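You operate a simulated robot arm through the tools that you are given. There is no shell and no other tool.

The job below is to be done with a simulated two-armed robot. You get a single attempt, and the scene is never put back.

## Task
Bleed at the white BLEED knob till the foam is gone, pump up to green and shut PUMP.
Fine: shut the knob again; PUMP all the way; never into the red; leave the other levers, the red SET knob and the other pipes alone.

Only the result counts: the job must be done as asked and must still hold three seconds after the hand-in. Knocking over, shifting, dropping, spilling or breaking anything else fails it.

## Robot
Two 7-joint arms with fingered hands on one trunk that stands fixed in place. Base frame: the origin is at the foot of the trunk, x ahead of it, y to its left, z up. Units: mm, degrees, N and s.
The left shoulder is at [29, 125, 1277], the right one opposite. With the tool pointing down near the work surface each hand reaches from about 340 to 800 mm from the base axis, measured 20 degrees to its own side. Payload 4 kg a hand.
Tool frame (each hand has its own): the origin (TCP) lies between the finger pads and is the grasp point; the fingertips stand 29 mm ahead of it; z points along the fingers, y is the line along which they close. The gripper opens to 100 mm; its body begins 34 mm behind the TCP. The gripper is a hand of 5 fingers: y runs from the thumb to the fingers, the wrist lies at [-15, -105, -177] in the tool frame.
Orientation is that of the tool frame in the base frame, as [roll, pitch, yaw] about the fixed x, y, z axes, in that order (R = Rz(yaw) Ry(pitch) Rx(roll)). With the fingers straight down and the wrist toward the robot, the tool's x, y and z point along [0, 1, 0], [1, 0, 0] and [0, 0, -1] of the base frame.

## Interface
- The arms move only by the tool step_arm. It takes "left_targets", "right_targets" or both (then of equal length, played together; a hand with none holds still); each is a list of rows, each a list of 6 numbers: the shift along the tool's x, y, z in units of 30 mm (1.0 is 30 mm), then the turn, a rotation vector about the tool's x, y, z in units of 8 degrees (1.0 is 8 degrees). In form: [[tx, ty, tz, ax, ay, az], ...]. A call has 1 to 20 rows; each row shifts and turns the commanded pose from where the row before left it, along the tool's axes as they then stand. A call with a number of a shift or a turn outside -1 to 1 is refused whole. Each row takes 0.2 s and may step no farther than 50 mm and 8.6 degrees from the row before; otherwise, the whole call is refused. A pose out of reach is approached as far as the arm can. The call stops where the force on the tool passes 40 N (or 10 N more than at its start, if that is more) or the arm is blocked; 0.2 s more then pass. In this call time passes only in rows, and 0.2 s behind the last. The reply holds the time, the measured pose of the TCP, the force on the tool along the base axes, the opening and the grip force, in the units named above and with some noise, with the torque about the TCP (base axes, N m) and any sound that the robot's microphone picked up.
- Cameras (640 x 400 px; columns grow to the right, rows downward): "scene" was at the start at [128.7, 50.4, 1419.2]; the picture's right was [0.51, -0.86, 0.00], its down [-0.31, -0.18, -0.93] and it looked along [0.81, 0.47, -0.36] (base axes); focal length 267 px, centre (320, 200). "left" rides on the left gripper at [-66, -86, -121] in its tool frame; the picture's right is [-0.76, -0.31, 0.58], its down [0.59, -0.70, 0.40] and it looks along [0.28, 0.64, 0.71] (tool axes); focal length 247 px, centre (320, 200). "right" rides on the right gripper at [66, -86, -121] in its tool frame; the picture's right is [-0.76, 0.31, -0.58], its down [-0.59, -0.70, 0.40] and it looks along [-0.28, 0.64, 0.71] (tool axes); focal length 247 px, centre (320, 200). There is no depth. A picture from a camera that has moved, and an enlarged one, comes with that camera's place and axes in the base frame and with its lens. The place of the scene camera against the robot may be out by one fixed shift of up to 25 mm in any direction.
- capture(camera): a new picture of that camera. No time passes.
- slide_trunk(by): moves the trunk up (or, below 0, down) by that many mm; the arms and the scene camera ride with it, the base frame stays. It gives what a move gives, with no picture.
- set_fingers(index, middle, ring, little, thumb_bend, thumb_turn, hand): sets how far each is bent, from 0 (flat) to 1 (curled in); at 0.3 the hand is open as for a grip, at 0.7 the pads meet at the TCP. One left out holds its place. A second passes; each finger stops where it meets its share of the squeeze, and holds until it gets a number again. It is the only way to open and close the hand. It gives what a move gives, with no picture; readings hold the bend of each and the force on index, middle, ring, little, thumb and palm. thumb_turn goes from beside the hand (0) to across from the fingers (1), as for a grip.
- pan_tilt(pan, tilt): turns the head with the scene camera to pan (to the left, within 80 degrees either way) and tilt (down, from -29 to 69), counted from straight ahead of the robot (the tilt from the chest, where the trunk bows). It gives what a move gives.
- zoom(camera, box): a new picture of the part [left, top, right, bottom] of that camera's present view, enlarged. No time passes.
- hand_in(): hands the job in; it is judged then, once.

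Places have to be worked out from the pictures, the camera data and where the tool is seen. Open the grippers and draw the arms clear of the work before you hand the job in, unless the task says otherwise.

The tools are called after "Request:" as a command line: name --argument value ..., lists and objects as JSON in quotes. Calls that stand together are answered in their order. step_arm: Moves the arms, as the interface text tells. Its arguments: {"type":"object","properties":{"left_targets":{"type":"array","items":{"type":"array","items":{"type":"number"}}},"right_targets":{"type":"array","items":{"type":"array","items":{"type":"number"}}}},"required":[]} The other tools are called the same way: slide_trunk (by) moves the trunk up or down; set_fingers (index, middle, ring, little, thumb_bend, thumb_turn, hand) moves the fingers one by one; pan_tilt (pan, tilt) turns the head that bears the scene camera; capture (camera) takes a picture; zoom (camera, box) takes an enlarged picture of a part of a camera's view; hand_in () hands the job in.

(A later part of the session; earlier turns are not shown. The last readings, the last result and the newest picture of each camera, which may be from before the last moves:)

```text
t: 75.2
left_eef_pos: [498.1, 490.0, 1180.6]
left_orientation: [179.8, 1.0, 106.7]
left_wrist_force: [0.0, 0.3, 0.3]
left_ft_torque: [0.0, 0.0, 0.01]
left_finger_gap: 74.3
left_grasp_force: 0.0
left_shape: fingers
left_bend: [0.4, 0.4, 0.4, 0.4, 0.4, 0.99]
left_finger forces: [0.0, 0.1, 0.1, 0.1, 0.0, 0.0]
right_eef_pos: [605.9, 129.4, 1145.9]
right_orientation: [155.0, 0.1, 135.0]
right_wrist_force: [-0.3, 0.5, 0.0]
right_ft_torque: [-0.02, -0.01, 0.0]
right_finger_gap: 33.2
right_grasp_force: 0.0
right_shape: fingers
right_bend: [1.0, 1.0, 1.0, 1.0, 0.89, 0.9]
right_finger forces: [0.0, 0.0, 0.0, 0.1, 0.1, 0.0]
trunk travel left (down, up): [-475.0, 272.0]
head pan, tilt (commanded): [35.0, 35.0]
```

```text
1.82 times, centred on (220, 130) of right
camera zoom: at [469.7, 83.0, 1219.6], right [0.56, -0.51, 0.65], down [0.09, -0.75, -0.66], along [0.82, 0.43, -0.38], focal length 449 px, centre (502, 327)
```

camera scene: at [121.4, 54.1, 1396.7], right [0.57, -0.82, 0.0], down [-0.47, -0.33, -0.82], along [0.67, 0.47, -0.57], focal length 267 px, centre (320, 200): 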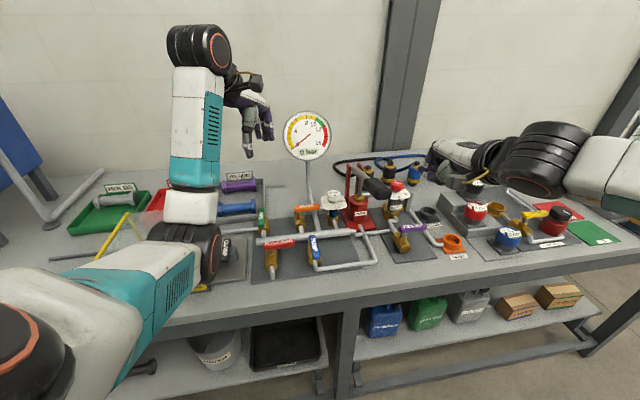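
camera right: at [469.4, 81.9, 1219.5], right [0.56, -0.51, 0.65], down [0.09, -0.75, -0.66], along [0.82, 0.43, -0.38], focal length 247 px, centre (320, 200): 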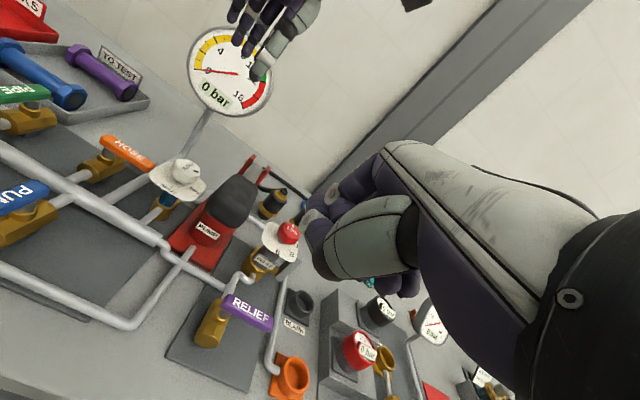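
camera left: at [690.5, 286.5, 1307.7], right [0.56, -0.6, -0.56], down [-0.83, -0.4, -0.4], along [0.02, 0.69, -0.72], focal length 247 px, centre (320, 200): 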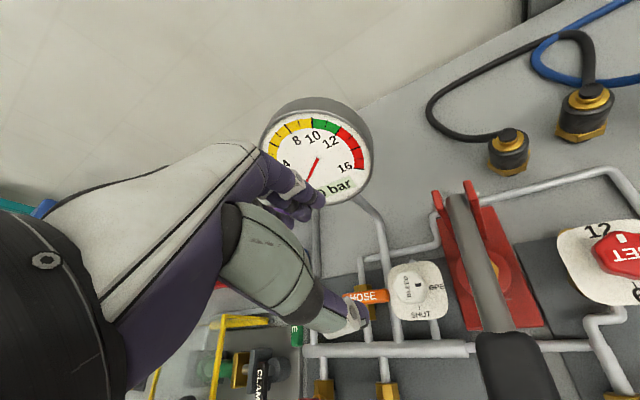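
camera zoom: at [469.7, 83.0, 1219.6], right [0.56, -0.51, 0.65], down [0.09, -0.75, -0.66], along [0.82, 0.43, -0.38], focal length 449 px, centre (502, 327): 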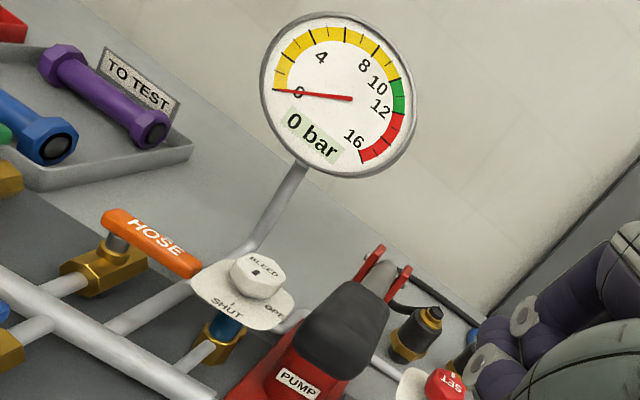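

The knob reads SHUT, glass blue, gauge 0. I bring the right fist back over the grip by retracing its path, stopping just above contact.

Request:
step_arm --right_targets '[[0.4, 0.84, 0.39, 0, 0, 0], [0.4, 0.84, 0.39, 0, 0, 0], [0.4, 0.84, 0.39, 0, 0, 0], [0.4, 0.84, 0.39, 0, 0, 0], [0.4, 0.84, 0.39, 0, 0, 0], [0, -0.42, 0.9, 0, 0, 0], [0, -0.42, 0.9, 0, 0, 0]]'

Request:
zoom --camera "scene" --box '[270, 90, 450, 240]'

Request:
capture --camera "right"

```text
t: 76.8
left_eef_pos: [500.6, 489.5, 1180.4]
left_orientation: [179.9, 0.9, 106.7]
left_wrist_force: [-0.1, 0.3, -0.5]
left_ft_torque: [0.05, 0.02, 0.0]
left_finger_gap: 74.3
left_grasp_force: 0.1
left_shape: fingers
left_bend: [0.4, 0.4, 0.4, 0.4, 0.4, 0.99]
left_finger forces: [0.1, 0.0, 0.0, 0.0, 0.0, 0.0]
right_eef_pos: [662.9, 269.5, 1084.9]
right_orientation: [155.2, -0.1, 135.0]
right_wrist_force: [0.7, 0.3, 0.0]
right_ft_torque: [-0.01, 0.01, -0.03]
right_finger_gap: 33.0
right_grasp_force: 0.0
right_shape: fingers
right_bend: [1.0, 1.0, 1.0, 1.0, 0.89, 0.9]
right_finger forces: [0.1, 0.0, 0.0, 0.0, 0.0, 0.1]
trunk travel left (down, up): [-475.0, 272.0]
head pan, tilt (commanded): [35.0, 35.0]
```

```text
2.67 times, centred on (360, 165) of scene
camera zoom: at [123.1, 54.3, 1396.6], right [0.57, -0.82, 0.0], down [-0.47, -0.33, -0.82], along [0.67, 0.47, -0.57], focal length 712 px, centre (213, 293)
```

zoom: 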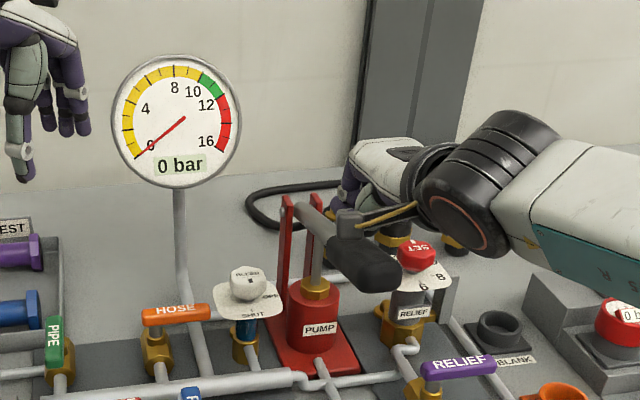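

```text
taken
camera right: at [526.5, 222.9, 1158.9], right [0.56, -0.51, 0.65], down [0.08, -0.75, -0.66], along [0.82, 0.42, -0.38], focal length 247 px, centre (320, 200)
```

right: 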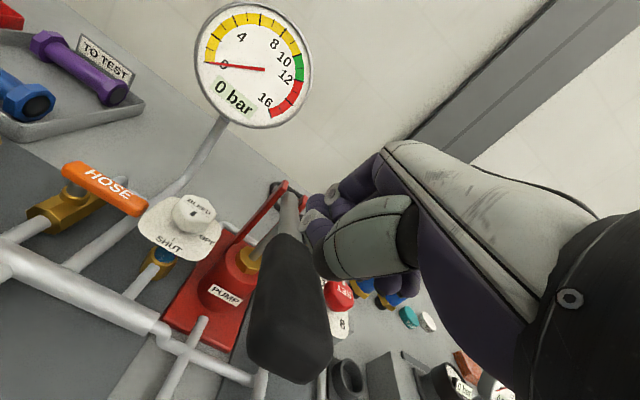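

The gauge is in full view of the scene camera and the fist hangs above the grip. I lower to contact and push the first 20 mm or so, then read the gauge.

Request:
step_arm --right_targets '[[0, -0.28, 0.604, 0, 0, 0], [0, -0.14, 0.302, 0, 0, 0], [0, -0.14, 0.302, 0, 0, 0], [0, -0.14, 0.302, 0, 0, 0]]'

Request:
zoom --camera "scene" --box '[270, 90, 450, 240]'

```text
t: 77.8
left_eef_pos: [497.3, 488.5, 1183.3]
left_orientation: [179.7, 0.9, 106.7]
left_wrist_force: [0.2, 0.3, 0.1]
left_ft_torque: [0.02, 0.0, 0.0]
left_finger_gap: 74.3
left_grasp_force: 0.1
left_shape: fingers
left_bend: [0.4, 0.4, 0.4, 0.4, 0.4, 0.99]
left_finger forces: [0.0, 0.0, 0.1, 0.0, 0.1, 0.0]
right_eef_pos: [659.5, 267.4, 1035.1]
right_orientation: [155.0, -0.1, 135.0]
right_wrist_force: [0.4, 0.0, 3.2]
right_ft_torque: [0.03, 0.02, -0.02]
right_finger_gap: 33.0
right_grasp_force: 0.1
right_shape: fingers
right_bend: [1.0, 1.0, 1.0, 1.0, 0.9, 0.9]
right_finger forces: [0.0, 0.0, 0.0, 0.0, 0.0, 0.1]
trunk travel left (down, up): [-475.0, 272.0]
head pan, tilt (commanded): [35.0, 35.0]
```

```text
2.67 times, centred on (360, 165) of scene
camera zoom: at [119.6, 53.4, 1396.8], right [0.57, -0.82, 0.0], down [-0.47, -0.33, -0.82], along [0.67, 0.47, -0.57], focal length 712 px, centre (213, 293)
```

zoom: 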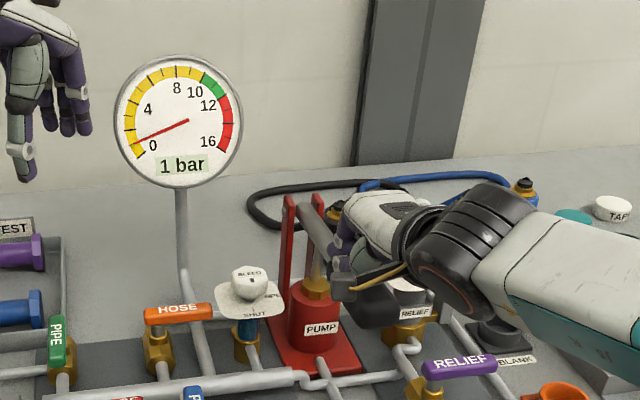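

Pressure responds: 1 bar after about 20 mm of travel. I continue down 30 mm.

Request:
step_arm --right_targets '[[0, -0.14, 0.302, 0, 0, 0], [0, -0.14, 0.302, 0, 0, 0], [0, -0.14, 0.302, 0, 0, 0]]'

Request:
zoom --camera "scene" --box '[270, 90, 450, 240]'

```text
t: 78.6
left_eef_pos: [497.4, 489.4, 1182.3]
left_orientation: [179.7, 0.9, 106.7]
left_wrist_force: [-0.5, 0.3, 0.1]
left_ft_torque: [0.0, -0.03, 0.02]
left_finger_gap: 74.4
left_grasp_force: 0.1
left_shape: fingers
left_bend: [0.4, 0.4, 0.4, 0.4, 0.4, 0.99]
left_finger forces: [0.0, 0.0, 0.0, 0.1, 0.0, 0.1]
right_eef_pos: [659.9, 269.1, 1005.6]
right_orientation: [155.1, 0.0, 135.1]
right_wrist_force: [-2.7, -0.5, 5.0]
right_ft_torque: [0.03, 0.08, 0.0]
right_finger_gap: 33.1
right_grasp_force: 0.0
right_shape: fingers
right_bend: [1.0, 1.0, 1.0, 1.0, 0.9, 0.9]
right_finger forces: [0.1, 0.0, 0.0, 0.0, 0.0, 0.0]
trunk travel left (down, up): [-475.0, 272.0]
head pan, tilt (commanded): [35.0, 35.0]
```

```text
2.67 times, centred on (360, 165) of scene
camera zoom: at [120.2, 53.5, 1396.8], right [0.57, -0.82, 0.0], down [-0.47, -0.33, -0.82], along [0.67, 0.47, -0.57], focal length 712 px, centre (213, 293)
```

zoom: 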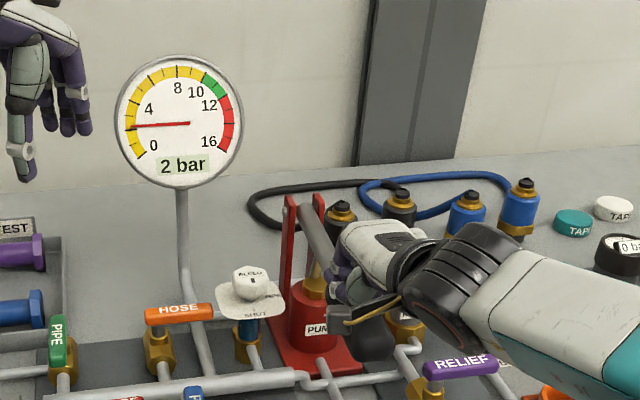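

About 2.4 bar now. I finish this stroke, let the handle return, and push again to about the same depth, then read.

Request:
step_arm --right_targets '[[0, -0.14, 0.302, 0, 0, 0], [0, 0.28, -0.604, 0, 0, 0], [0, 0.28, -0.604, 0, 0, 0], [0, 0.28, -0.604, 0, 0, 0]]'

Request:
zoom --camera "scene" --box '[270, 90, 450, 240]'

```text
t: 79.6
left_eef_pos: [498.9, 490.1, 1180.9]
left_orientation: [179.8, 0.9, 106.7]
left_wrist_force: [-0.1, 0.0, 0.3]
left_ft_torque: [0.02, -0.04, 0.0]
left_finger_gap: 74.6
left_grasp_force: 0.0
left_shape: fingers
left_bend: [0.4, 0.4, 0.4, 0.4, 0.4, 0.99]
left_finger forces: [0.0, 0.0, 0.0, 0.1, 0.0, 0.0]
right_eef_pos: [662.5, 268.8, 1055.4]
right_orientation: [155.1, 0.1, 135.0]
right_wrist_force: [-0.9, 0.0, 1.6]
right_ft_torque: [0.03, 0.04, 0.03]
right_finger_gap: 33.2
right_grasp_force: 0.2
right_shape: fingers
right_bend: [1.0, 1.0, 1.0, 1.0, 0.89, 0.9]
right_finger forces: [0.0, 0.1, 0.0, 0.0, 0.1, 0.0]
trunk travel left (down, up): [-475.0, 272.0]
head pan, tilt (commanded): [35.0, 35.0]
```

```text
2.67 times, centred on (360, 165) of scene
camera zoom: at [120.5, 53.6, 1396.8], right [0.57, -0.82, 0.0], down [-0.47, -0.33, -0.82], along [0.67, 0.47, -0.57], focal length 712 px, centre (213, 293)
```

zoom: 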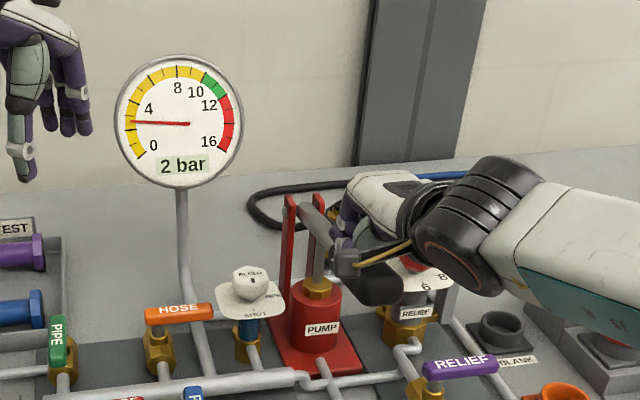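

The pressure holds at about 2.5 bar on the return. I do a second full stroke and read again.

Request:
step_arm --right_targets '[[0, -0.14, 0.302, 0, 0, 0], [0, -0.14, 0.302, 0, 0, 0], [0, -0.14, 0.302, 0, 0, 0], [0, -0.14, 0.302, 0, 0, 0], [0, -0.14, 0.302, 0, 0, 0], [0, -0.14, 0.302, 0, 0, 0], [0, 0.28, -0.604, 0, 0, 0], [0, 0.28, -0.604, 0, 0, 0], [0, 0.28, -0.604, 0, 0, 0]]'

Request:
zoom --camera "scene" --box '[270, 90, 450, 240]'

```text
t: 81.6
left_eef_pos: [498.1, 489.2, 1181.9]
left_orientation: [179.8, 0.9, 106.7]
left_wrist_force: [0.9, -0.2, 0.3]
left_ft_torque: [-0.01, 0.01, -0.01]
left_finger_gap: 74.1
left_grasp_force: 0.1
left_shape: fingers
left_bend: [0.4, 0.4, 0.4, 0.4, 0.4, 0.99]
left_finger forces: [0.0, 0.0, 0.0, 0.0, 0.0, 0.0]
right_eef_pos: [659.6, 268.2, 1054.3]
right_orientation: [155.1, 0.1, 135.0]
right_wrist_force: [0.1, 0.4, 2.5]
right_ft_torque: [-0.03, 0.04, 0.01]
right_finger_gap: 33.2
right_grasp_force: 0.0
right_shape: fingers
right_bend: [1.0, 1.0, 1.0, 1.0, 0.89, 0.9]
right_finger forces: [0.1, 0.0, 0.1, 0.1, 0.0, 0.1]
trunk travel left (down, up): [-475.0, 272.0]
head pan, tilt (commanded): [35.0, 35.0]
```

```text
2.67 times, centred on (360, 165) of scene
camera zoom: at [120.5, 53.5, 1396.8], right [0.57, -0.82, 0.0], down [-0.47, -0.33, -0.82], along [0.67, 0.47, -0.57], focal length 712 px, centre (213, 293)
```

zoom: 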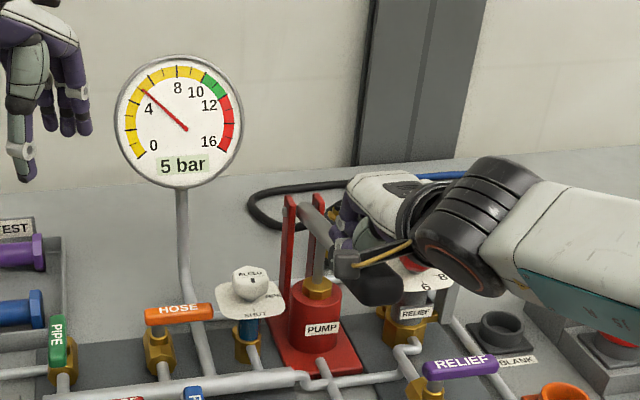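

Now 5 bar, so about 2.5 bar per stroke. I do a third full stroke.

Request:
step_arm --right_targets '[[0, -0.14, 0.302, 0, 0, 0], [0, -0.14, 0.302, 0, 0, 0], [0, -0.14, 0.302, 0, 0, 0], [0, -0.14, 0.302, 0, 0, 0], [0, -0.14, 0.302, 0, 0, 0], [0, -0.14, 0.302, 0, 0, 0], [0, 0.28, -0.604, 0, 0, 0], [0, 0.28, -0.604, 0, 0, 0], [0, 0.28, -0.604, 0, 0, 0]]'

Request:
zoom --camera "scene" --box '[270, 90, 450, 240]'

```text
t: 83.6
left_eef_pos: [498.6, 489.5, 1181.6]
left_orientation: [179.8, 1.0, 106.8]
left_wrist_force: [-0.8, -1.0, 0.1]
left_ft_torque: [0.0, -0.03, 0.02]
left_finger_gap: 74.3
left_grasp_force: 0.0
left_shape: fingers
left_bend: [0.4, 0.4, 0.4, 0.4, 0.4, 0.99]
left_finger forces: [0.0, 0.0, 0.1, 0.0, 0.0, 0.0]
right_eef_pos: [660.4, 269.0, 1055.7]
right_orientation: [155.1, 0.0, 135.1]
right_wrist_force: [0.4, 0.2, 2.5]
right_ft_torque: [0.01, 0.05, -0.01]
right_finger_gap: 33.1
right_grasp_force: 0.0
right_shape: fingers
right_bend: [1.0, 1.0, 1.0, 1.0, 0.89, 0.9]
right_finger forces: [0.0, 0.0, 0.0, 0.0, 0.1, 0.0]
trunk travel left (down, up): [-475.0, 272.0]
head pan, tilt (commanded): [35.0, 35.0]
```

```text
2.67 times, centred on (360, 165) of scene
camera zoom: at [120.5, 53.5, 1396.8], right [0.57, -0.82, 0.0], down [-0.47, -0.33, -0.82], along [0.67, 0.47, -0.57], focal length 712 px, centre (213, 293)
```

zoom: 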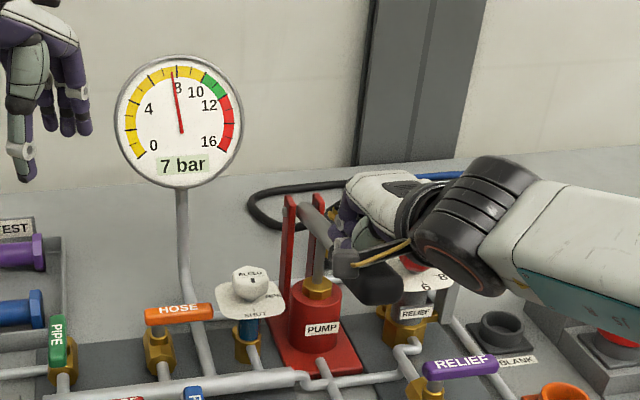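

About 7.7 bar. The next stroke should bring it to about 10.2; I push down only and read at the bottom.

Request:
step_arm --right_targets '[[0, -0.14, 0.302, 0, 0, 0], [0, -0.14, 0.302, 0, 0, 0], [0, -0.14, 0.302, 0, 0, 0], [0, -0.14, 0.302, 0, 0, 0], [0, -0.14, 0.302, 0, 0, 0], [0, -0.14, 0.302, 0, 0, 0]]'

Request:
zoom --camera "scene" --box '[270, 90, 450, 240]'

Request:
zoom --camera "scene" --box '[280, 105, 335, 165]'

```text
t: 85.0
left_eef_pos: [498.0, 489.6, 1180.8]
left_orientation: [179.8, 0.9, 106.8]
left_wrist_force: [-0.1, -0.8, -0.7]
left_ft_torque: [-0.01, 0.03, -0.01]
left_finger_gap: 74.6
left_grasp_force: 0.0
left_shape: fingers
left_bend: [0.4, 0.4, 0.4, 0.4, 0.4, 0.99]
left_finger forces: [0.0, 0.0, 0.0, 0.1, 0.1, 0.0]
right_eef_pos: [660.6, 269.0, 994.9]
right_orientation: [155.0, 0.1, 135.0]
right_wrist_force: [-1.9, -1.8, 4.9]
right_ft_torque: [0.03, 0.09, 0.06]
right_finger_gap: 33.2
right_grasp_force: 0.1
right_shape: fingers
right_bend: [1.0, 1.0, 1.0, 1.0, 0.9, 0.9]
right_finger forces: [0.0, 0.1, 0.0, 0.1, 0.0, 0.1]
trunk travel left (down, up): [-475.0, 272.0]
head pan, tilt (commanded): [35.0, 35.0]
```

```text
2.67 times, centred on (360, 165) of scene
camera zoom: at [120.4, 53.5, 1396.7], right [0.57, -0.82, 0.0], down [-0.47, -0.33, -0.82], along [0.67, 0.47, -0.57], focal length 712 px, centre (213, 293)
```

zoom: 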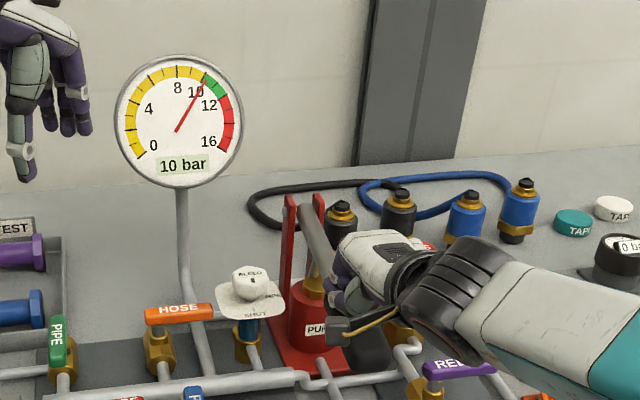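

```text
6.67 times, centred on (308, 135) of scene
camera zoom: at [120.4, 53.5, 1396.7], right [0.57, -0.82, 0.0], down [-0.47, -0.33, -0.82], along [0.67, 0.47, -0.57], focal length 1779 px, centre (403, 633)
```

zoom: 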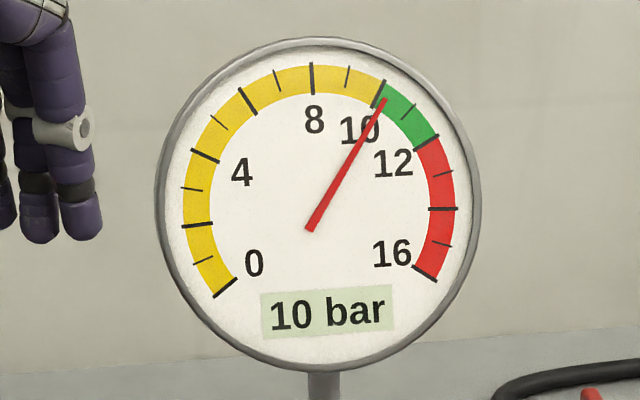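

Just at 10.1 bar. I return the handle and add a short push of 20 mm to get near 11 bar, the middle of green.

Request:
step_arm --right_targets '[[0, 0.28, -0.604, 0, 0, 0], [0, 0.28, -0.604, 0, 0, 0], [0, 0.28, -0.604, 0, 0, 0], [0, -0.14, 0.302, 0, 0, 0], [0, -0.14, 0.302, 0, 0, 0]]'

Request:
zoom --camera "scene" --box '[280, 105, 335, 165]'

```text
t: 86.2
left_eef_pos: [497.6, 487.4, 1182.6]
left_orientation: [179.7, 0.8, 106.8]
left_wrist_force: [-0.1, 1.1, 0.8]
left_ft_torque: [0.01, -0.01, -0.01]
left_finger_gap: 74.5
left_grasp_force: 0.1
left_shape: fingers
left_bend: [0.4, 0.4, 0.4, 0.4, 0.4, 0.99]
left_finger forces: [0.0, 0.0, 0.1, 0.1, 0.0, 0.1]
right_eef_pos: [660.8, 269.5, 1034.0]
right_orientation: [155.1, 0.0, 135.1]
right_wrist_force: [-0.3, -1.2, 3.6]
right_ft_torque: [0.04, 0.06, 0.01]
right_finger_gap: 33.2
right_grasp_force: 0.0
right_shape: fingers
right_bend: [1.0, 1.0, 1.0, 1.0, 0.9, 0.9]
right_finger forces: [0.0, 0.1, 0.1, 0.0, 0.0, 0.1]
trunk travel left (down, up): [-475.0, 272.0]
head pan, tilt (commanded): [35.0, 35.0]
```

```text
6.67 times, centred on (308, 135) of scene
camera zoom: at [120.5, 53.4, 1396.7], right [0.57, -0.82, 0.0], down [-0.47, -0.33, -0.82], along [0.67, 0.47, -0.57], focal length 1779 px, centre (403, 633)
```

zoom: 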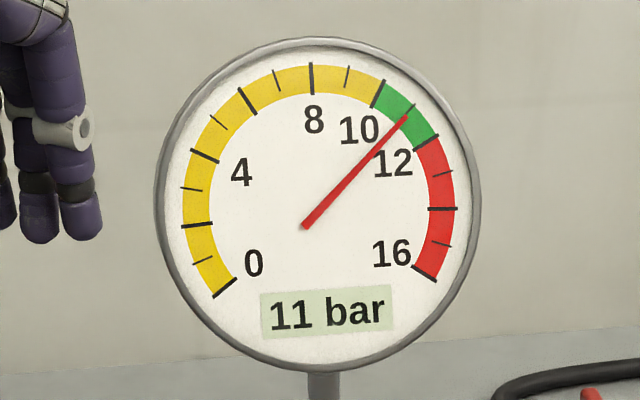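

Exactly 11 bar, mid-green. I lift the right fist off gently and retract it the same way as before, then check that the pressure holds.

Request:
step_arm --right_targets '[[0, 0.28, -0.6, 0, 0, 0], [0, 0.42, -0.9, 0, 0, 0], [0, 0.42, -0.9, 0, 0, 0], [0, 0.42, -0.9, 0, 0, 0], [-0.4, -0.84, -0.39, 0, 0, 0], [-0.4, -0.84, -0.39, 0, 0, 0], [-0.4, -0.84, -0.39, 0, 0, 0], [-0.4, -0.84, -0.39, 0, 0, 0], [-0.4, -0.84, -0.39, 0, 0, 0]]'

Request:
zoom --camera "scene" --box '[280, 105, 335, 165]'

Request:
zoom --camera "scene" --box '[240, 180, 400, 300]'

Request:
capture --camera "right"

Request:
capture --camera "left"

```text
t: 88.2
left_eef_pos: [498.1, 488.0, 1181.4]
left_orientation: [179.7, 0.8, 106.9]
left_wrist_force: [-0.3, -0.6, 0.3]
left_ft_torque: [0.04, 0.02, 0.02]
left_finger_gap: 74.5
left_grasp_force: 0.0
left_shape: fingers
left_bend: [0.4, 0.4, 0.4, 0.4, 0.4, 0.99]
left_finger forces: [0.1, 0.0, 0.1, 0.1, 0.0, 0.2]
right_eef_pos: [605.7, 127.3, 1142.5]
right_orientation: [155.0, -0.1, 135.2]
right_wrist_force: [0.2, -0.2, -0.3]
right_ft_torque: [0.01, 0.01, -0.03]
right_finger_gap: 33.1
right_grasp_force: 0.1
right_shape: fingers
right_bend: [1.0, 1.0, 1.0, 1.0, 0.89, 0.91]
right_finger forces: [0.1, 0.1, 0.1, 0.1, 0.1, 0.0]
trunk travel left (down, up): [-475.0, 272.0]
head pan, tilt (commanded): [35.0, 35.0]
```

```text
6.67 times, centred on (308, 135) of scene
camera zoom: at [120.6, 52.4, 1396.8], right [0.57, -0.82, 0.0], down [-0.47, -0.33, -0.82], along [0.67, 0.47, -0.57], focal length 1779 px, centre (403, 633)
```

zoom: 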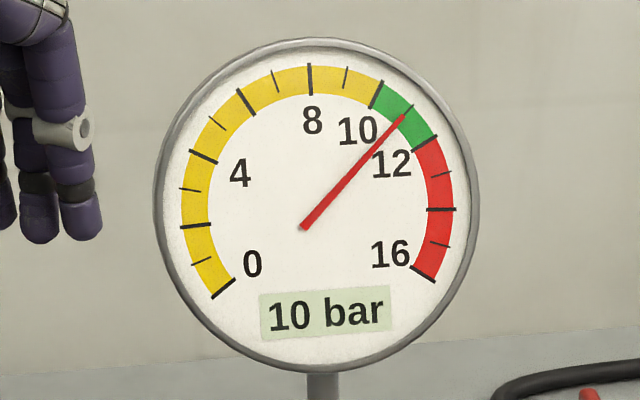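

```text
3.33 times, centred on (320, 240) of scene
camera zoom: at [120.6, 52.4, 1396.8], right [0.57, -0.82, 0.0], down [-0.47, -0.33, -0.82], along [0.67, 0.47, -0.57], focal length 889 px, centre (320, 67)
```

zoom: 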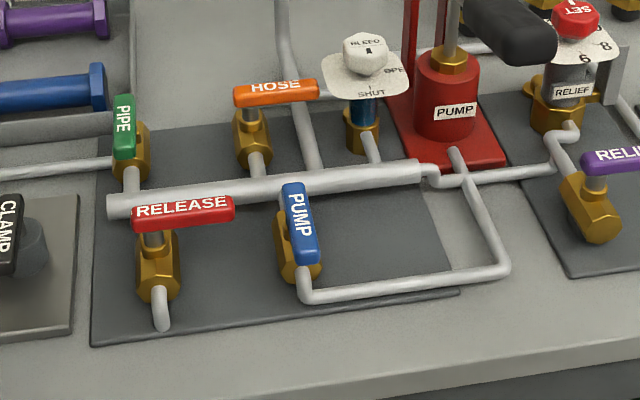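

```text
taken
camera right: at [469.4, 81.2, 1216.9], right [0.56, -0.51, 0.65], down [0.09, -0.75, -0.66], along [0.82, 0.43, -0.38], focal length 247 px, centre (320, 200)
```

right: 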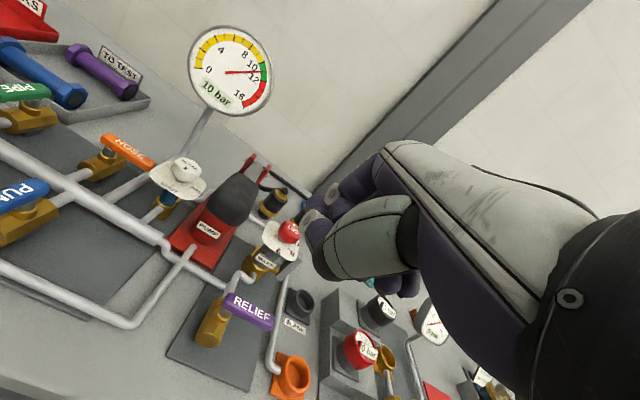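

```text
taken
camera left: at [434.1, 402.1, 1304.7], right [-0.07, -0.82, -0.57], down [-0.84, 0.36, -0.41], along [0.54, 0.45, -0.71], focal length 247 px, centre (320, 200)
```

left: 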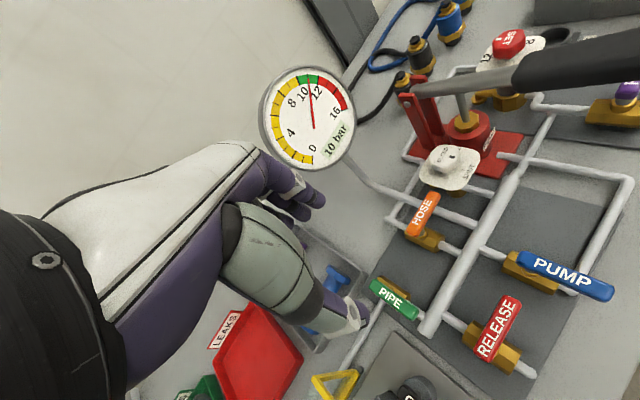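

The pressure is holding near 11 bar (readout truncates to 10, needle about 10.9). Now the PUMP lever: stem near f≈605, g≈107 (bench axes), free end toward the front; I plan to pinch the lever and swing it 90° to the right. First I bring the left hand above it at yaw 45.

Request:
step_arm --left_targets '[[-0.844, -0.394, 0, 0, 0, 0], [-0.844, -0.394, 0, 0, 0, 0], [-0.844, -0.394, 0, 0, 0, 0], [-0.844, -0.394, 0, 0, 0, 0], [-0.844, -0.394, 0, 0, 0, 0], [-0.844, -0.394, 0, 0, 0, 0], [0, 0, 0, 0, 0, 0.966], [0, 0, 0, 0, 0, 0.966], [0, 0, 0, 0, 0, 0.966], [0, 0, 0, 0, 0, 0.966], [0, 0, 0, 0, 0, 0.966], [0, 0, 0, 0, 0, 0.966], [0, 0, 0, 0, 0, 0.966], [0, 0, 0, 0, 0, 0.966], [0, 0, 0.87, 0, 0, 0], [0, 0, 0.87, 0, 0, 0], [0, 0, 0.87, 0, 0, 0], [0, 0, 0.87, 0, 0, 0], [0, 0, 0.87, 0, 0, 0]]'

Request:
capture --camera "left"

Request:
capture --camera "scene"

Request:
capture --camera "right"

```text
t: 92.2
left_eef_pos: [474.1, 322.7, 1053.8]
left_orientation: [179.1, 0.1, 44.9]
left_wrist_force: [0.5, 0.1, -0.7]
left_ft_torque: [0.03, -0.03, -0.01]
left_finger_gap: 74.2
left_grasp_force: 0.0
left_shape: fingers
left_bend: [0.4, 0.4, 0.4, 0.4, 0.4, 0.99]
left_finger forces: [0.0, 0.0, 0.1, 0.0, 0.0, 0.0]
right_eef_pos: [606.2, 128.7, 1143.0]
right_orientation: [155.2, 0.1, 135.1]
right_wrist_force: [-1.1, -0.6, 0.2]
right_ft_torque: [0.0, -0.02, -0.01]
right_finger_gap: 32.8
right_grasp_force: 0.1
right_shape: fingers
right_bend: [1.0, 1.0, 1.0, 1.0, 0.89, 0.91]
right_finger forces: [0.1, 0.0, 0.1, 0.1, 0.1, 0.0]
trunk travel left (down, up): [-475.0, 272.0]
head pan, tilt (commanded): [35.0, 35.0]
```

```text
taken
camera left: at [367.1, 338.4, 1174.3], right [-0.75, -0.33, -0.58], down [-0.08, 0.91, -0.41], along [0.66, -0.26, -0.7], focal length 247 px, centre (320, 200)
```

left: 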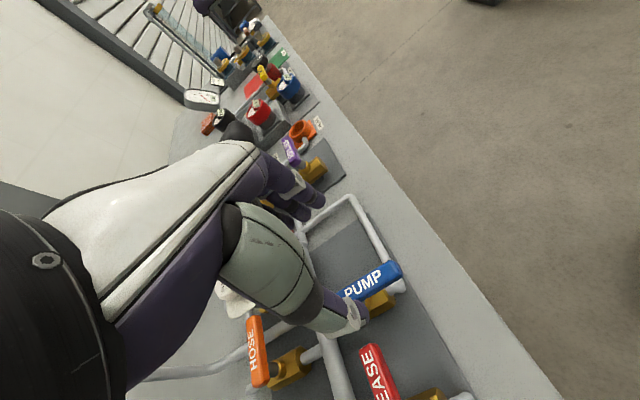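

```text
taken
camera scene: at [120.8, 53.8, 1396.7], right [0.57, -0.82, 0.0], down [-0.47, -0.33, -0.82], along [0.67, 0.47, -0.57], focal length 267 px, centre (320, 200)
```

scene: 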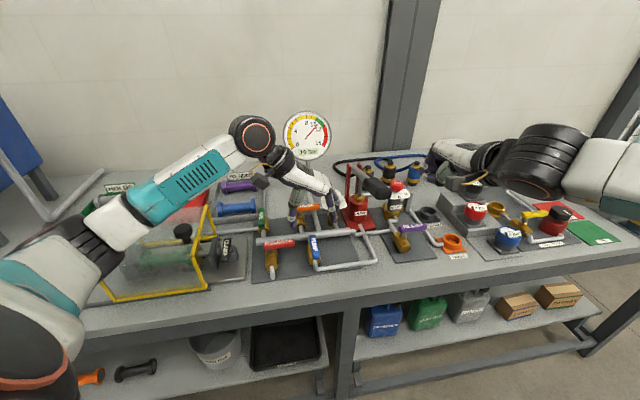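

```text
taken
camera right: at [469.8, 82.7, 1216.6], right [0.56, -0.51, 0.65], down [0.09, -0.75, -0.66], along [0.82, 0.42, -0.38], focal length 247 px, centre (320, 200)
```

right: 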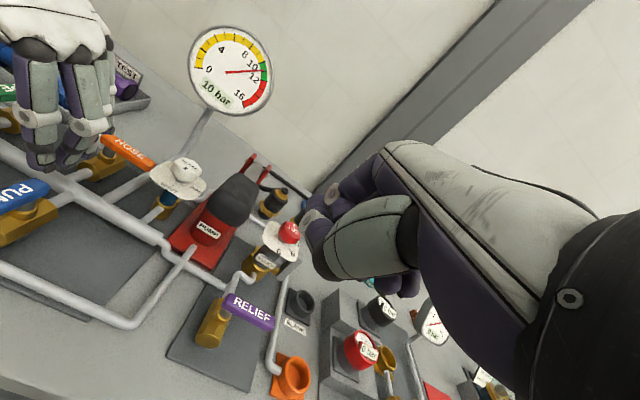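

I zoom in to check the hand's alignment over the PUMP lever.

Request:
zoom --camera "left" --box '[310, 220, 430, 330]'

Request:
zoom --camera "scene" --box '[250, 150, 370, 290]'

```text
3.64 times, centred on (370, 275) of left
camera zoom: at [367.1, 338.4, 1174.3], right [-0.75, -0.33, -0.58], down [-0.08, 0.91, -0.41], along [0.66, -0.26, -0.7], focal length 898 px, centre (138, -73)
```

zoom: 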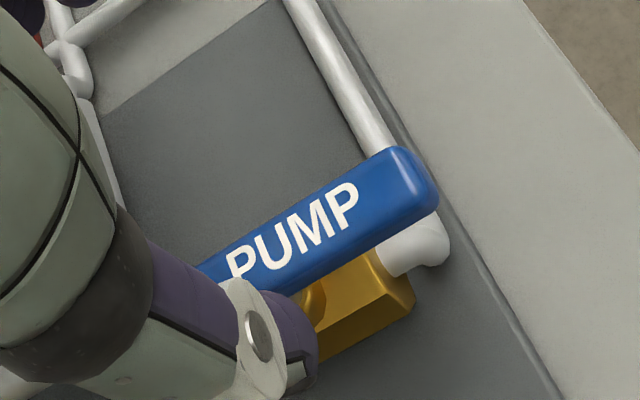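

```text
2.86 times, centred on (310, 220) of scene
camera zoom: at [120.8, 53.8, 1396.7], right [0.57, -0.82, 0.0], down [-0.47, -0.33, -0.82], along [0.67, 0.47, -0.57], focal length 762 px, centre (349, 143)
```

zoom: 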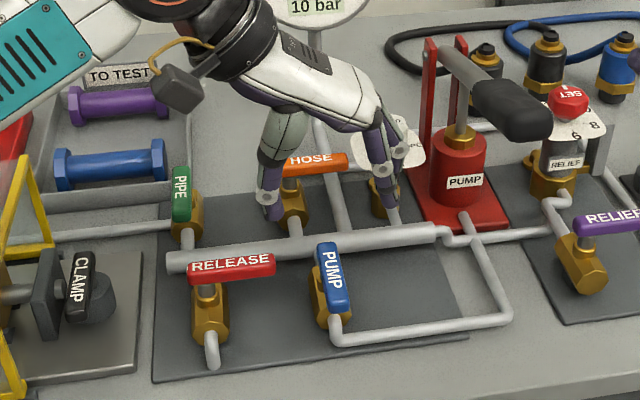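

The TCP projects onto the lever's centre line about 20 mm from its free end, nearly centred. I narrow the opening a bit (for clearance to the RELEASE lever) and descend to z≈952.

Request:
set_fingers --hand "left" --index 0.46 --middle 0.46 --ring 0.46 --little 0.46 --thumb_bend 0.46

Request:
step_arm --left_targets '[[0, 0.07, 0.68, 0, 0, 0], [0, 0, 0.68, 0, 0, 0], [0, 0, 0.68, 0, 0, 0], [0, 0, 0.68, 0, 0, 0], [0, 0, 0.68, 0, 0, 0]]'

Request:
capture --camera "left"

Request:
zoom --camera "scene" --box '[230, 190, 370, 290]'

Request:
zoom --camera "right" --box '[0, 20, 280, 260]'

```text
t: 93.2
left_eef_pos: [475.0, 322.0, 1052.7]
left_orientation: [179.1, 0.2, 44.9]
left_wrist_force: [0.4, 0.8, 0.4]
left_ft_torque: [0.0, 0.01, 0.01]
left_finger_gap: 60.3
left_grasp_force: 0.1
left_shape: fingers
left_bend: [0.46, 0.46, 0.46, 0.46, 0.46, 0.99]
left_finger forces: [0.0, 0.0, 0.0, 0.1, 0.0, 0.0]
right_eef_pos: [606.4, 128.3, 1141.5]
right_orientation: [155.1, 0.0, 135.2]
right_wrist_force: [-0.1, -0.6, 0.9]
right_ft_torque: [-0.02, 0.0, 0.0]
right_finger_gap: 33.2
right_grasp_force: 0.1
right_shape: fingers
right_bend: [1.0, 1.0, 1.0, 1.0, 0.89, 0.91]
right_finger forces: [0.1, 0.0, 0.1, 0.1, 0.0, 0.0]
trunk travel left (down, up): [-475.0, 272.0]
head pan, tilt (commanded): [35.0, 35.0]
```

```text
t: 94.4
left_eef_pos: [478.2, 319.3, 951.1]
left_orientation: [179.1, 0.2, 44.9]
left_wrist_force: [0.5, 0.4, -0.9]
left_ft_torque: [0.02, 0.04, 0.01]
left_finger_gap: 60.3
left_grasp_force: 0.1
left_shape: fingers
left_bend: [0.46, 0.46, 0.46, 0.46, 0.46, 0.99]
left_finger forces: [0.0, 0.0, 0.1, 0.0, 0.0, 0.0]
right_eef_pos: [606.8, 128.7, 1143.0]
right_orientation: [155.1, 0.0, 135.1]
right_wrist_force: [0.2, 0.8, 0.5]
right_ft_torque: [0.0, -0.02, 0.0]
right_finger_gap: 33.1
right_grasp_force: 0.1
right_shape: fingers
right_bend: [1.0, 1.0, 1.0, 1.0, 0.89, 0.91]
right_finger forces: [0.1, 0.0, 0.1, 0.1, 0.0, 0.1]
trunk travel left (down, up): [-475.0, 272.0]
head pan, tilt (commanded): [35.0, 35.0]
```

```text
taken
camera left: at [370.6, 335.5, 1072.5], right [-0.75, -0.33, -0.58], down [-0.08, 0.91, -0.41], along [0.66, -0.26, -0.7], focal length 247 px, centre (320, 200)
```

left: 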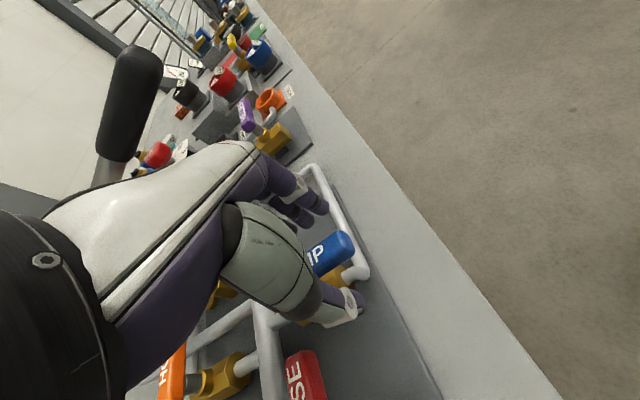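

```text
4.00 times, centred on (300, 240) of scene
camera zoom: at [120.9, 53.7, 1396.7], right [0.57, -0.82, 0.0], down [-0.47, -0.33, -0.82], along [0.67, 0.47, -0.57], focal length 1067 px, centre (400, 40)
```

zoom: 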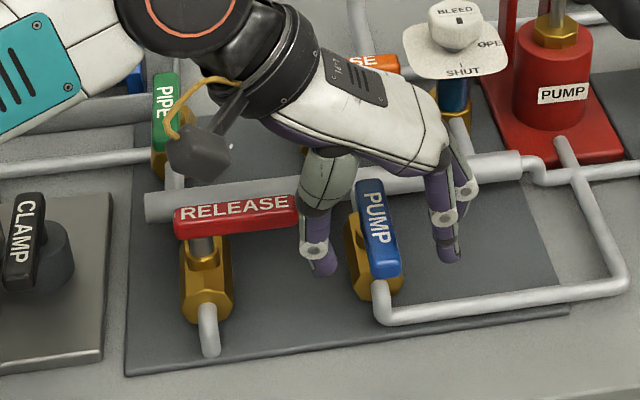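

```text
1.67 times, centred on (140, 140) of right
camera zoom: at [469.9, 82.6, 1216.6], right [0.56, -0.51, 0.65], down [0.09, -0.75, -0.66], along [0.82, 0.42, -0.38], focal length 412 px, centre (620, 300)
```

zoom: 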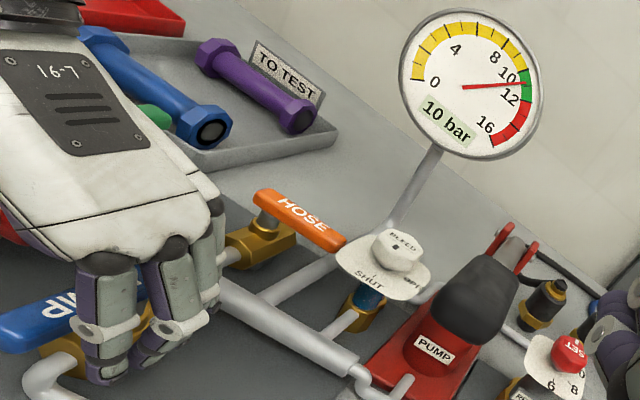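

The thumb and fingers straddle the PUMP lever, with the thumb clear of RELEASE. I recentre 3 mm and close on the lever.

Request:
step_arm --left_targets '[[0, -0.1, 0, 0, 0, 0]]'

Request:
set_fingers --hand "left" --index 0.66 --middle 0.66 --ring 0.66 --little 0.66 --thumb_bend 0.68

Request:
zoom --camera "scene" --box '[230, 190, 370, 290]'

Request:
zoom --camera "left" --box '[250, 170, 410, 350]'

```text
t: 94.8
left_eef_pos: [476.2, 321.6, 951.5]
left_orientation: [179.0, 0.3, 44.9]
left_wrist_force: [-1.1, -0.5, 0.4]
left_ft_torque: [-0.04, 0.0, -0.01]
left_finger_gap: 60.2
left_grasp_force: 0.0
left_shape: fingers
left_bend: [0.46, 0.46, 0.46, 0.46, 0.46, 0.99]
left_finger forces: [0.0, 0.0, 0.0, 0.1, 0.1, 0.0]
right_eef_pos: [606.6, 128.5, 1142.6]
right_orientation: [155.2, -0.1, 135.1]
right_wrist_force: [0.4, 0.3, -0.9]
right_ft_torque: [-0.02, 0.0, 0.02]
right_finger_gap: 33.2
right_grasp_force: 0.1
right_shape: fingers
right_bend: [1.0, 1.0, 1.0, 1.0, 0.89, 0.91]
right_finger forces: [0.0, 0.0, 0.0, 0.0, 0.1, 0.0]
trunk travel left (down, up): [-475.0, 272.0]
head pan, tilt (commanded): [35.0, 35.0]
```

```text
t: 95.8
left_eef_pos: [475.6, 321.3, 950.0]
left_orientation: [179.1, 0.3, 45.0]
left_wrist_force: [1.2, -1.8, 0.2]
left_ft_torque: [-0.06, -0.03, -0.08]
left_finger_gap: 16.4
left_grasp_force: 4.4
left_shape: fingers
left_bend: [0.64, 0.64, 0.64, 0.66, 0.65, 1.0]
left_finger forces: [2.1, 1.9, 1.5, 0.0, 2.8, 0.0]
right_eef_pos: [606.9, 128.4, 1143.2]
right_orientation: [155.2, 0.0, 135.1]
right_wrist_force: [-0.8, -0.2, 0.2]
right_ft_torque: [0.01, -0.02, -0.05]
right_finger_gap: 33.1
right_grasp_force: 0.0
right_shape: fingers
right_bend: [1.0, 1.0, 1.0, 1.0, 0.89, 0.91]
right_finger forces: [0.0, 0.0, 0.1, 0.1, 0.1, 0.0]
trunk travel left (down, up): [-475.0, 272.0]
head pan, tilt (commanded): [35.0, 35.0]
```

```text
4.00 times, centred on (300, 240) of scene
camera zoom: at [121.1, 53.3, 1396.7], right [0.57, -0.82, 0.0], down [-0.47, -0.33, -0.82], along [0.67, 0.47, -0.57], focal length 1067 px, centre (400, 40)
```

zoom: 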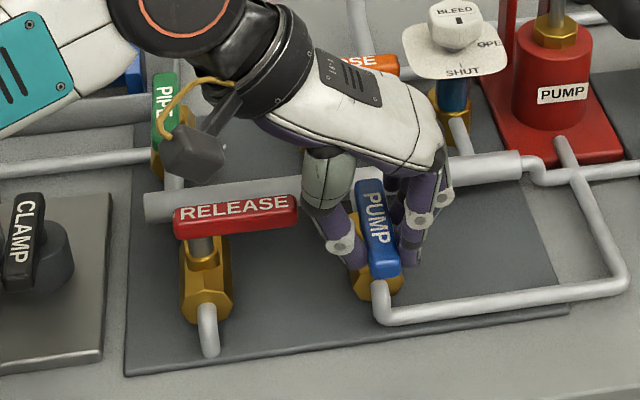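

```text
2.22 times, centred on (330, 260) of left
camera zoom: at [368.6, 337.4, 1072.8], right [-0.75, -0.33, -0.58], down [-0.08, 0.91, -0.41], along [0.66, -0.26, -0.7], focal length 549 px, centre (298, 67)
```

zoom: 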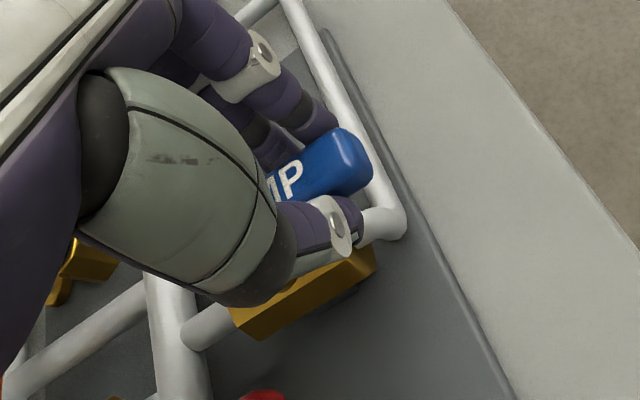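

The lever is held between thumb and three fingers. I swing it right (counter-clockwise from above) about its stem, first 30°, then check.

Request:
step_arm --left_targets '[[0.007, 0.141, 0, 0, 0, -0.75], [0.007, 0.141, 0, 0, 0, -0.75], [0.007, 0.141, 0, 0, 0, -0.75], [0.007, 0.141, 0, 0, 0, -0.75], [0.007, 0.141, 0, 0, 0, -0.75]]'

Request:
zoom --camera "scene" --box '[230, 190, 370, 290]'

Request:
zoom --camera "left" --box '[250, 170, 410, 350]'

Request:
zoom --camera "right" --box '[0, 20, 280, 260]'

```text
t: 97.0
left_eef_pos: [495.0, 310.2, 951.6]
left_orientation: [179.3, 0.6, 75.1]
left_wrist_force: [2.3, -4.1, 1.3]
left_ft_torque: [-0.05, -0.03, -0.2]
left_finger_gap: 16.3
left_grasp_force: 5.3
left_shape: fingers
left_bend: [0.65, 0.64, 0.63, 0.66, 0.65, 1.0]
left_finger forces: [1.2, 2.3, 3.1, 0.1, 3.6, 0.1]
right_eef_pos: [606.3, 128.2, 1142.8]
right_orientation: [155.1, -0.2, 135.2]
right_wrist_force: [-0.2, -0.3, 0.6]
right_ft_torque: [0.02, -0.02, 0.0]
right_finger_gap: 33.0
right_grasp_force: 0.2
right_shape: fingers
right_bend: [1.0, 1.0, 1.0, 1.0, 0.89, 0.91]
right_finger forces: [0.1, 0.0, 0.0, 0.0, 0.0, 0.0]
trunk travel left (down, up): [-475.0, 272.0]
head pan, tilt (commanded): [35.0, 35.0]
```

```text
4.00 times, centred on (300, 240) of scene
camera zoom: at [121.0, 53.0, 1396.7], right [0.57, -0.82, 0.0], down [-0.47, -0.33, -0.82], along [0.67, 0.47, -0.57], focal length 1067 px, centre (400, 40)
```

zoom: 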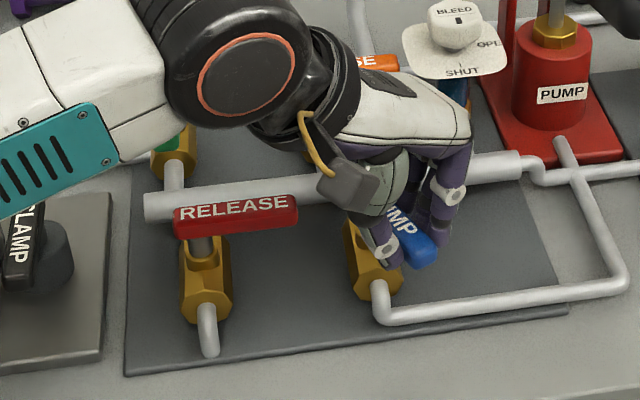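

```text
2.22 times, centred on (330, 260) of left
camera zoom: at [393.4, 270.8, 1073.5], right [-0.49, -0.66, -0.57], down [-0.52, 0.74, -0.41], along [0.7, 0.1, -0.71], focal length 549 px, centre (298, 67)
```

zoom: 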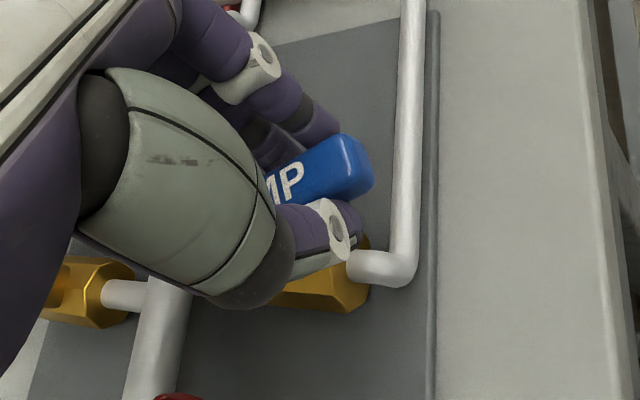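

```text
1.67 times, centred on (140, 140) of right
camera zoom: at [470.1, 81.9, 1216.6], right [0.56, -0.51, 0.65], down [0.09, -0.75, -0.66], along [0.82, 0.43, -0.38], focal length 412 px, centre (620, 300)
```

zoom: 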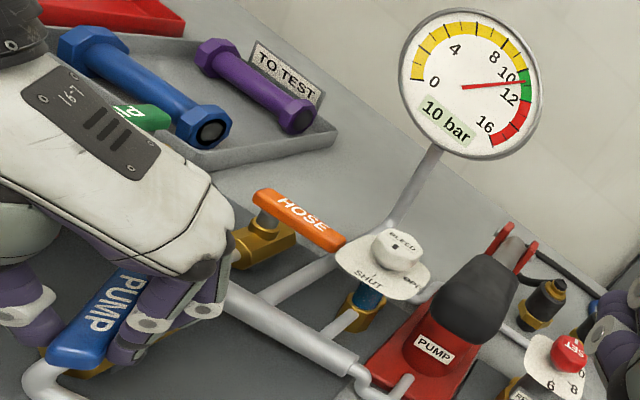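

The lever follows smoothly at 30° with little torque, and the pressure is still green. I continue the remaining 60°.

Request:
step_arm --left_targets '[[0.007, 0.141, 0, 0, 0, -0.75], [0.007, 0.141, 0, 0, 0, -0.75], [0.007, 0.141, 0, 0, 0, -0.75], [0.007, 0.141, 0, 0, 0, -0.75], [0.007, 0.141, 0, 0, 0, -0.75], [0.007, 0.141, 0, 0, 0, -0.75], [0.007, 0.141, 0, 0, 0, -0.75], [0.007, 0.141, 0, 0, 0, -0.75], [0.007, 0.141, 0, 0, 0, -0.75], [0.007, 0.141, 0, 0, 0, -0.75]]'

Request:
zoom --camera "scene" --box '[230, 190, 370, 290]'

Request:
zoom --camera "left" --box '[250, 170, 410, 350]'

Request:
zoom --camera "right" --box '[0, 20, 280, 260]'

```text
t: 99.2
left_eef_pos: [533.7, 320.1, 952.4]
left_orientation: [-179.8, 0.9, 135.2]
left_wrist_force: [10.0, -4.3, 2.4]
left_ft_torque: [-0.06, -0.16, -0.23]
left_finger_gap: 15.9
left_grasp_force: 6.6
left_shape: fingers
left_bend: [0.65, 0.63, 0.61, 0.66, 0.65, 1.0]
left_finger forces: [1.1, 3.4, 5.0, 0.1, 3.5, 0.1]
right_eef_pos: [607.1, 127.2, 1143.5]
right_orientation: [155.0, -0.1, 135.1]
right_wrist_force: [0.5, -0.4, -0.5]
right_ft_torque: [0.01, 0.02, 0.01]
right_finger_gap: 33.7
right_grasp_force: 0.0
right_shape: fingers
right_bend: [1.0, 1.0, 1.0, 1.0, 0.89, 0.91]
right_finger forces: [0.0, 0.0, 0.0, 0.0, 0.0, 0.0]
trunk travel left (down, up): [-475.0, 272.0]
head pan, tilt (commanded): [35.0, 35.0]
```

```text
4.00 times, centred on (300, 240) of scene
camera zoom: at [122.1, 52.7, 1396.7], right [0.57, -0.82, 0.0], down [-0.47, -0.33, -0.82], along [0.67, 0.47, -0.57], focal length 1067 px, centre (400, 40)
```

zoom: 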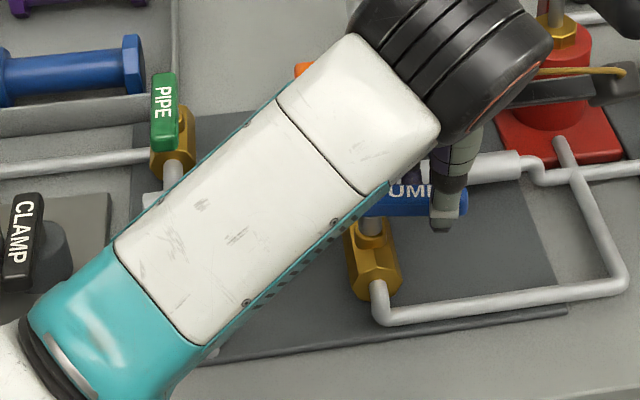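

```text
2.22 times, centred on (330, 260) of left
camera zoom: at [518.7, 215.2, 1074.9], right [0.32, -0.76, -0.56], down [-0.91, -0.09, -0.41], along [0.26, 0.65, -0.72], focal length 549 px, centre (298, 67)
```

zoom: 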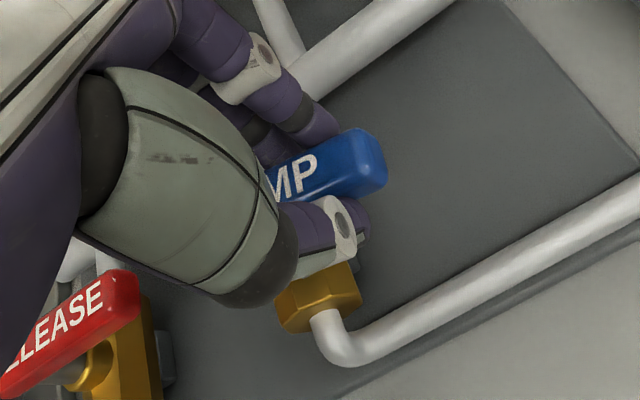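

```text
1.67 times, centred on (140, 140) of right
camera zoom: at [471.0, 81.7, 1216.3], right [0.56, -0.51, 0.65], down [0.08, -0.75, -0.66], along [0.82, 0.43, -0.38], focal length 412 px, centre (620, 300)
```

zoom: 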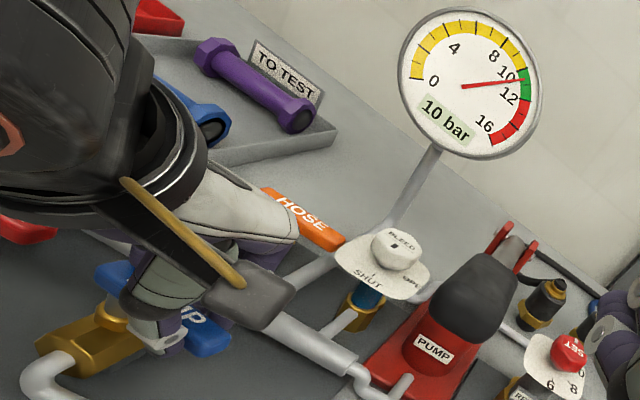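

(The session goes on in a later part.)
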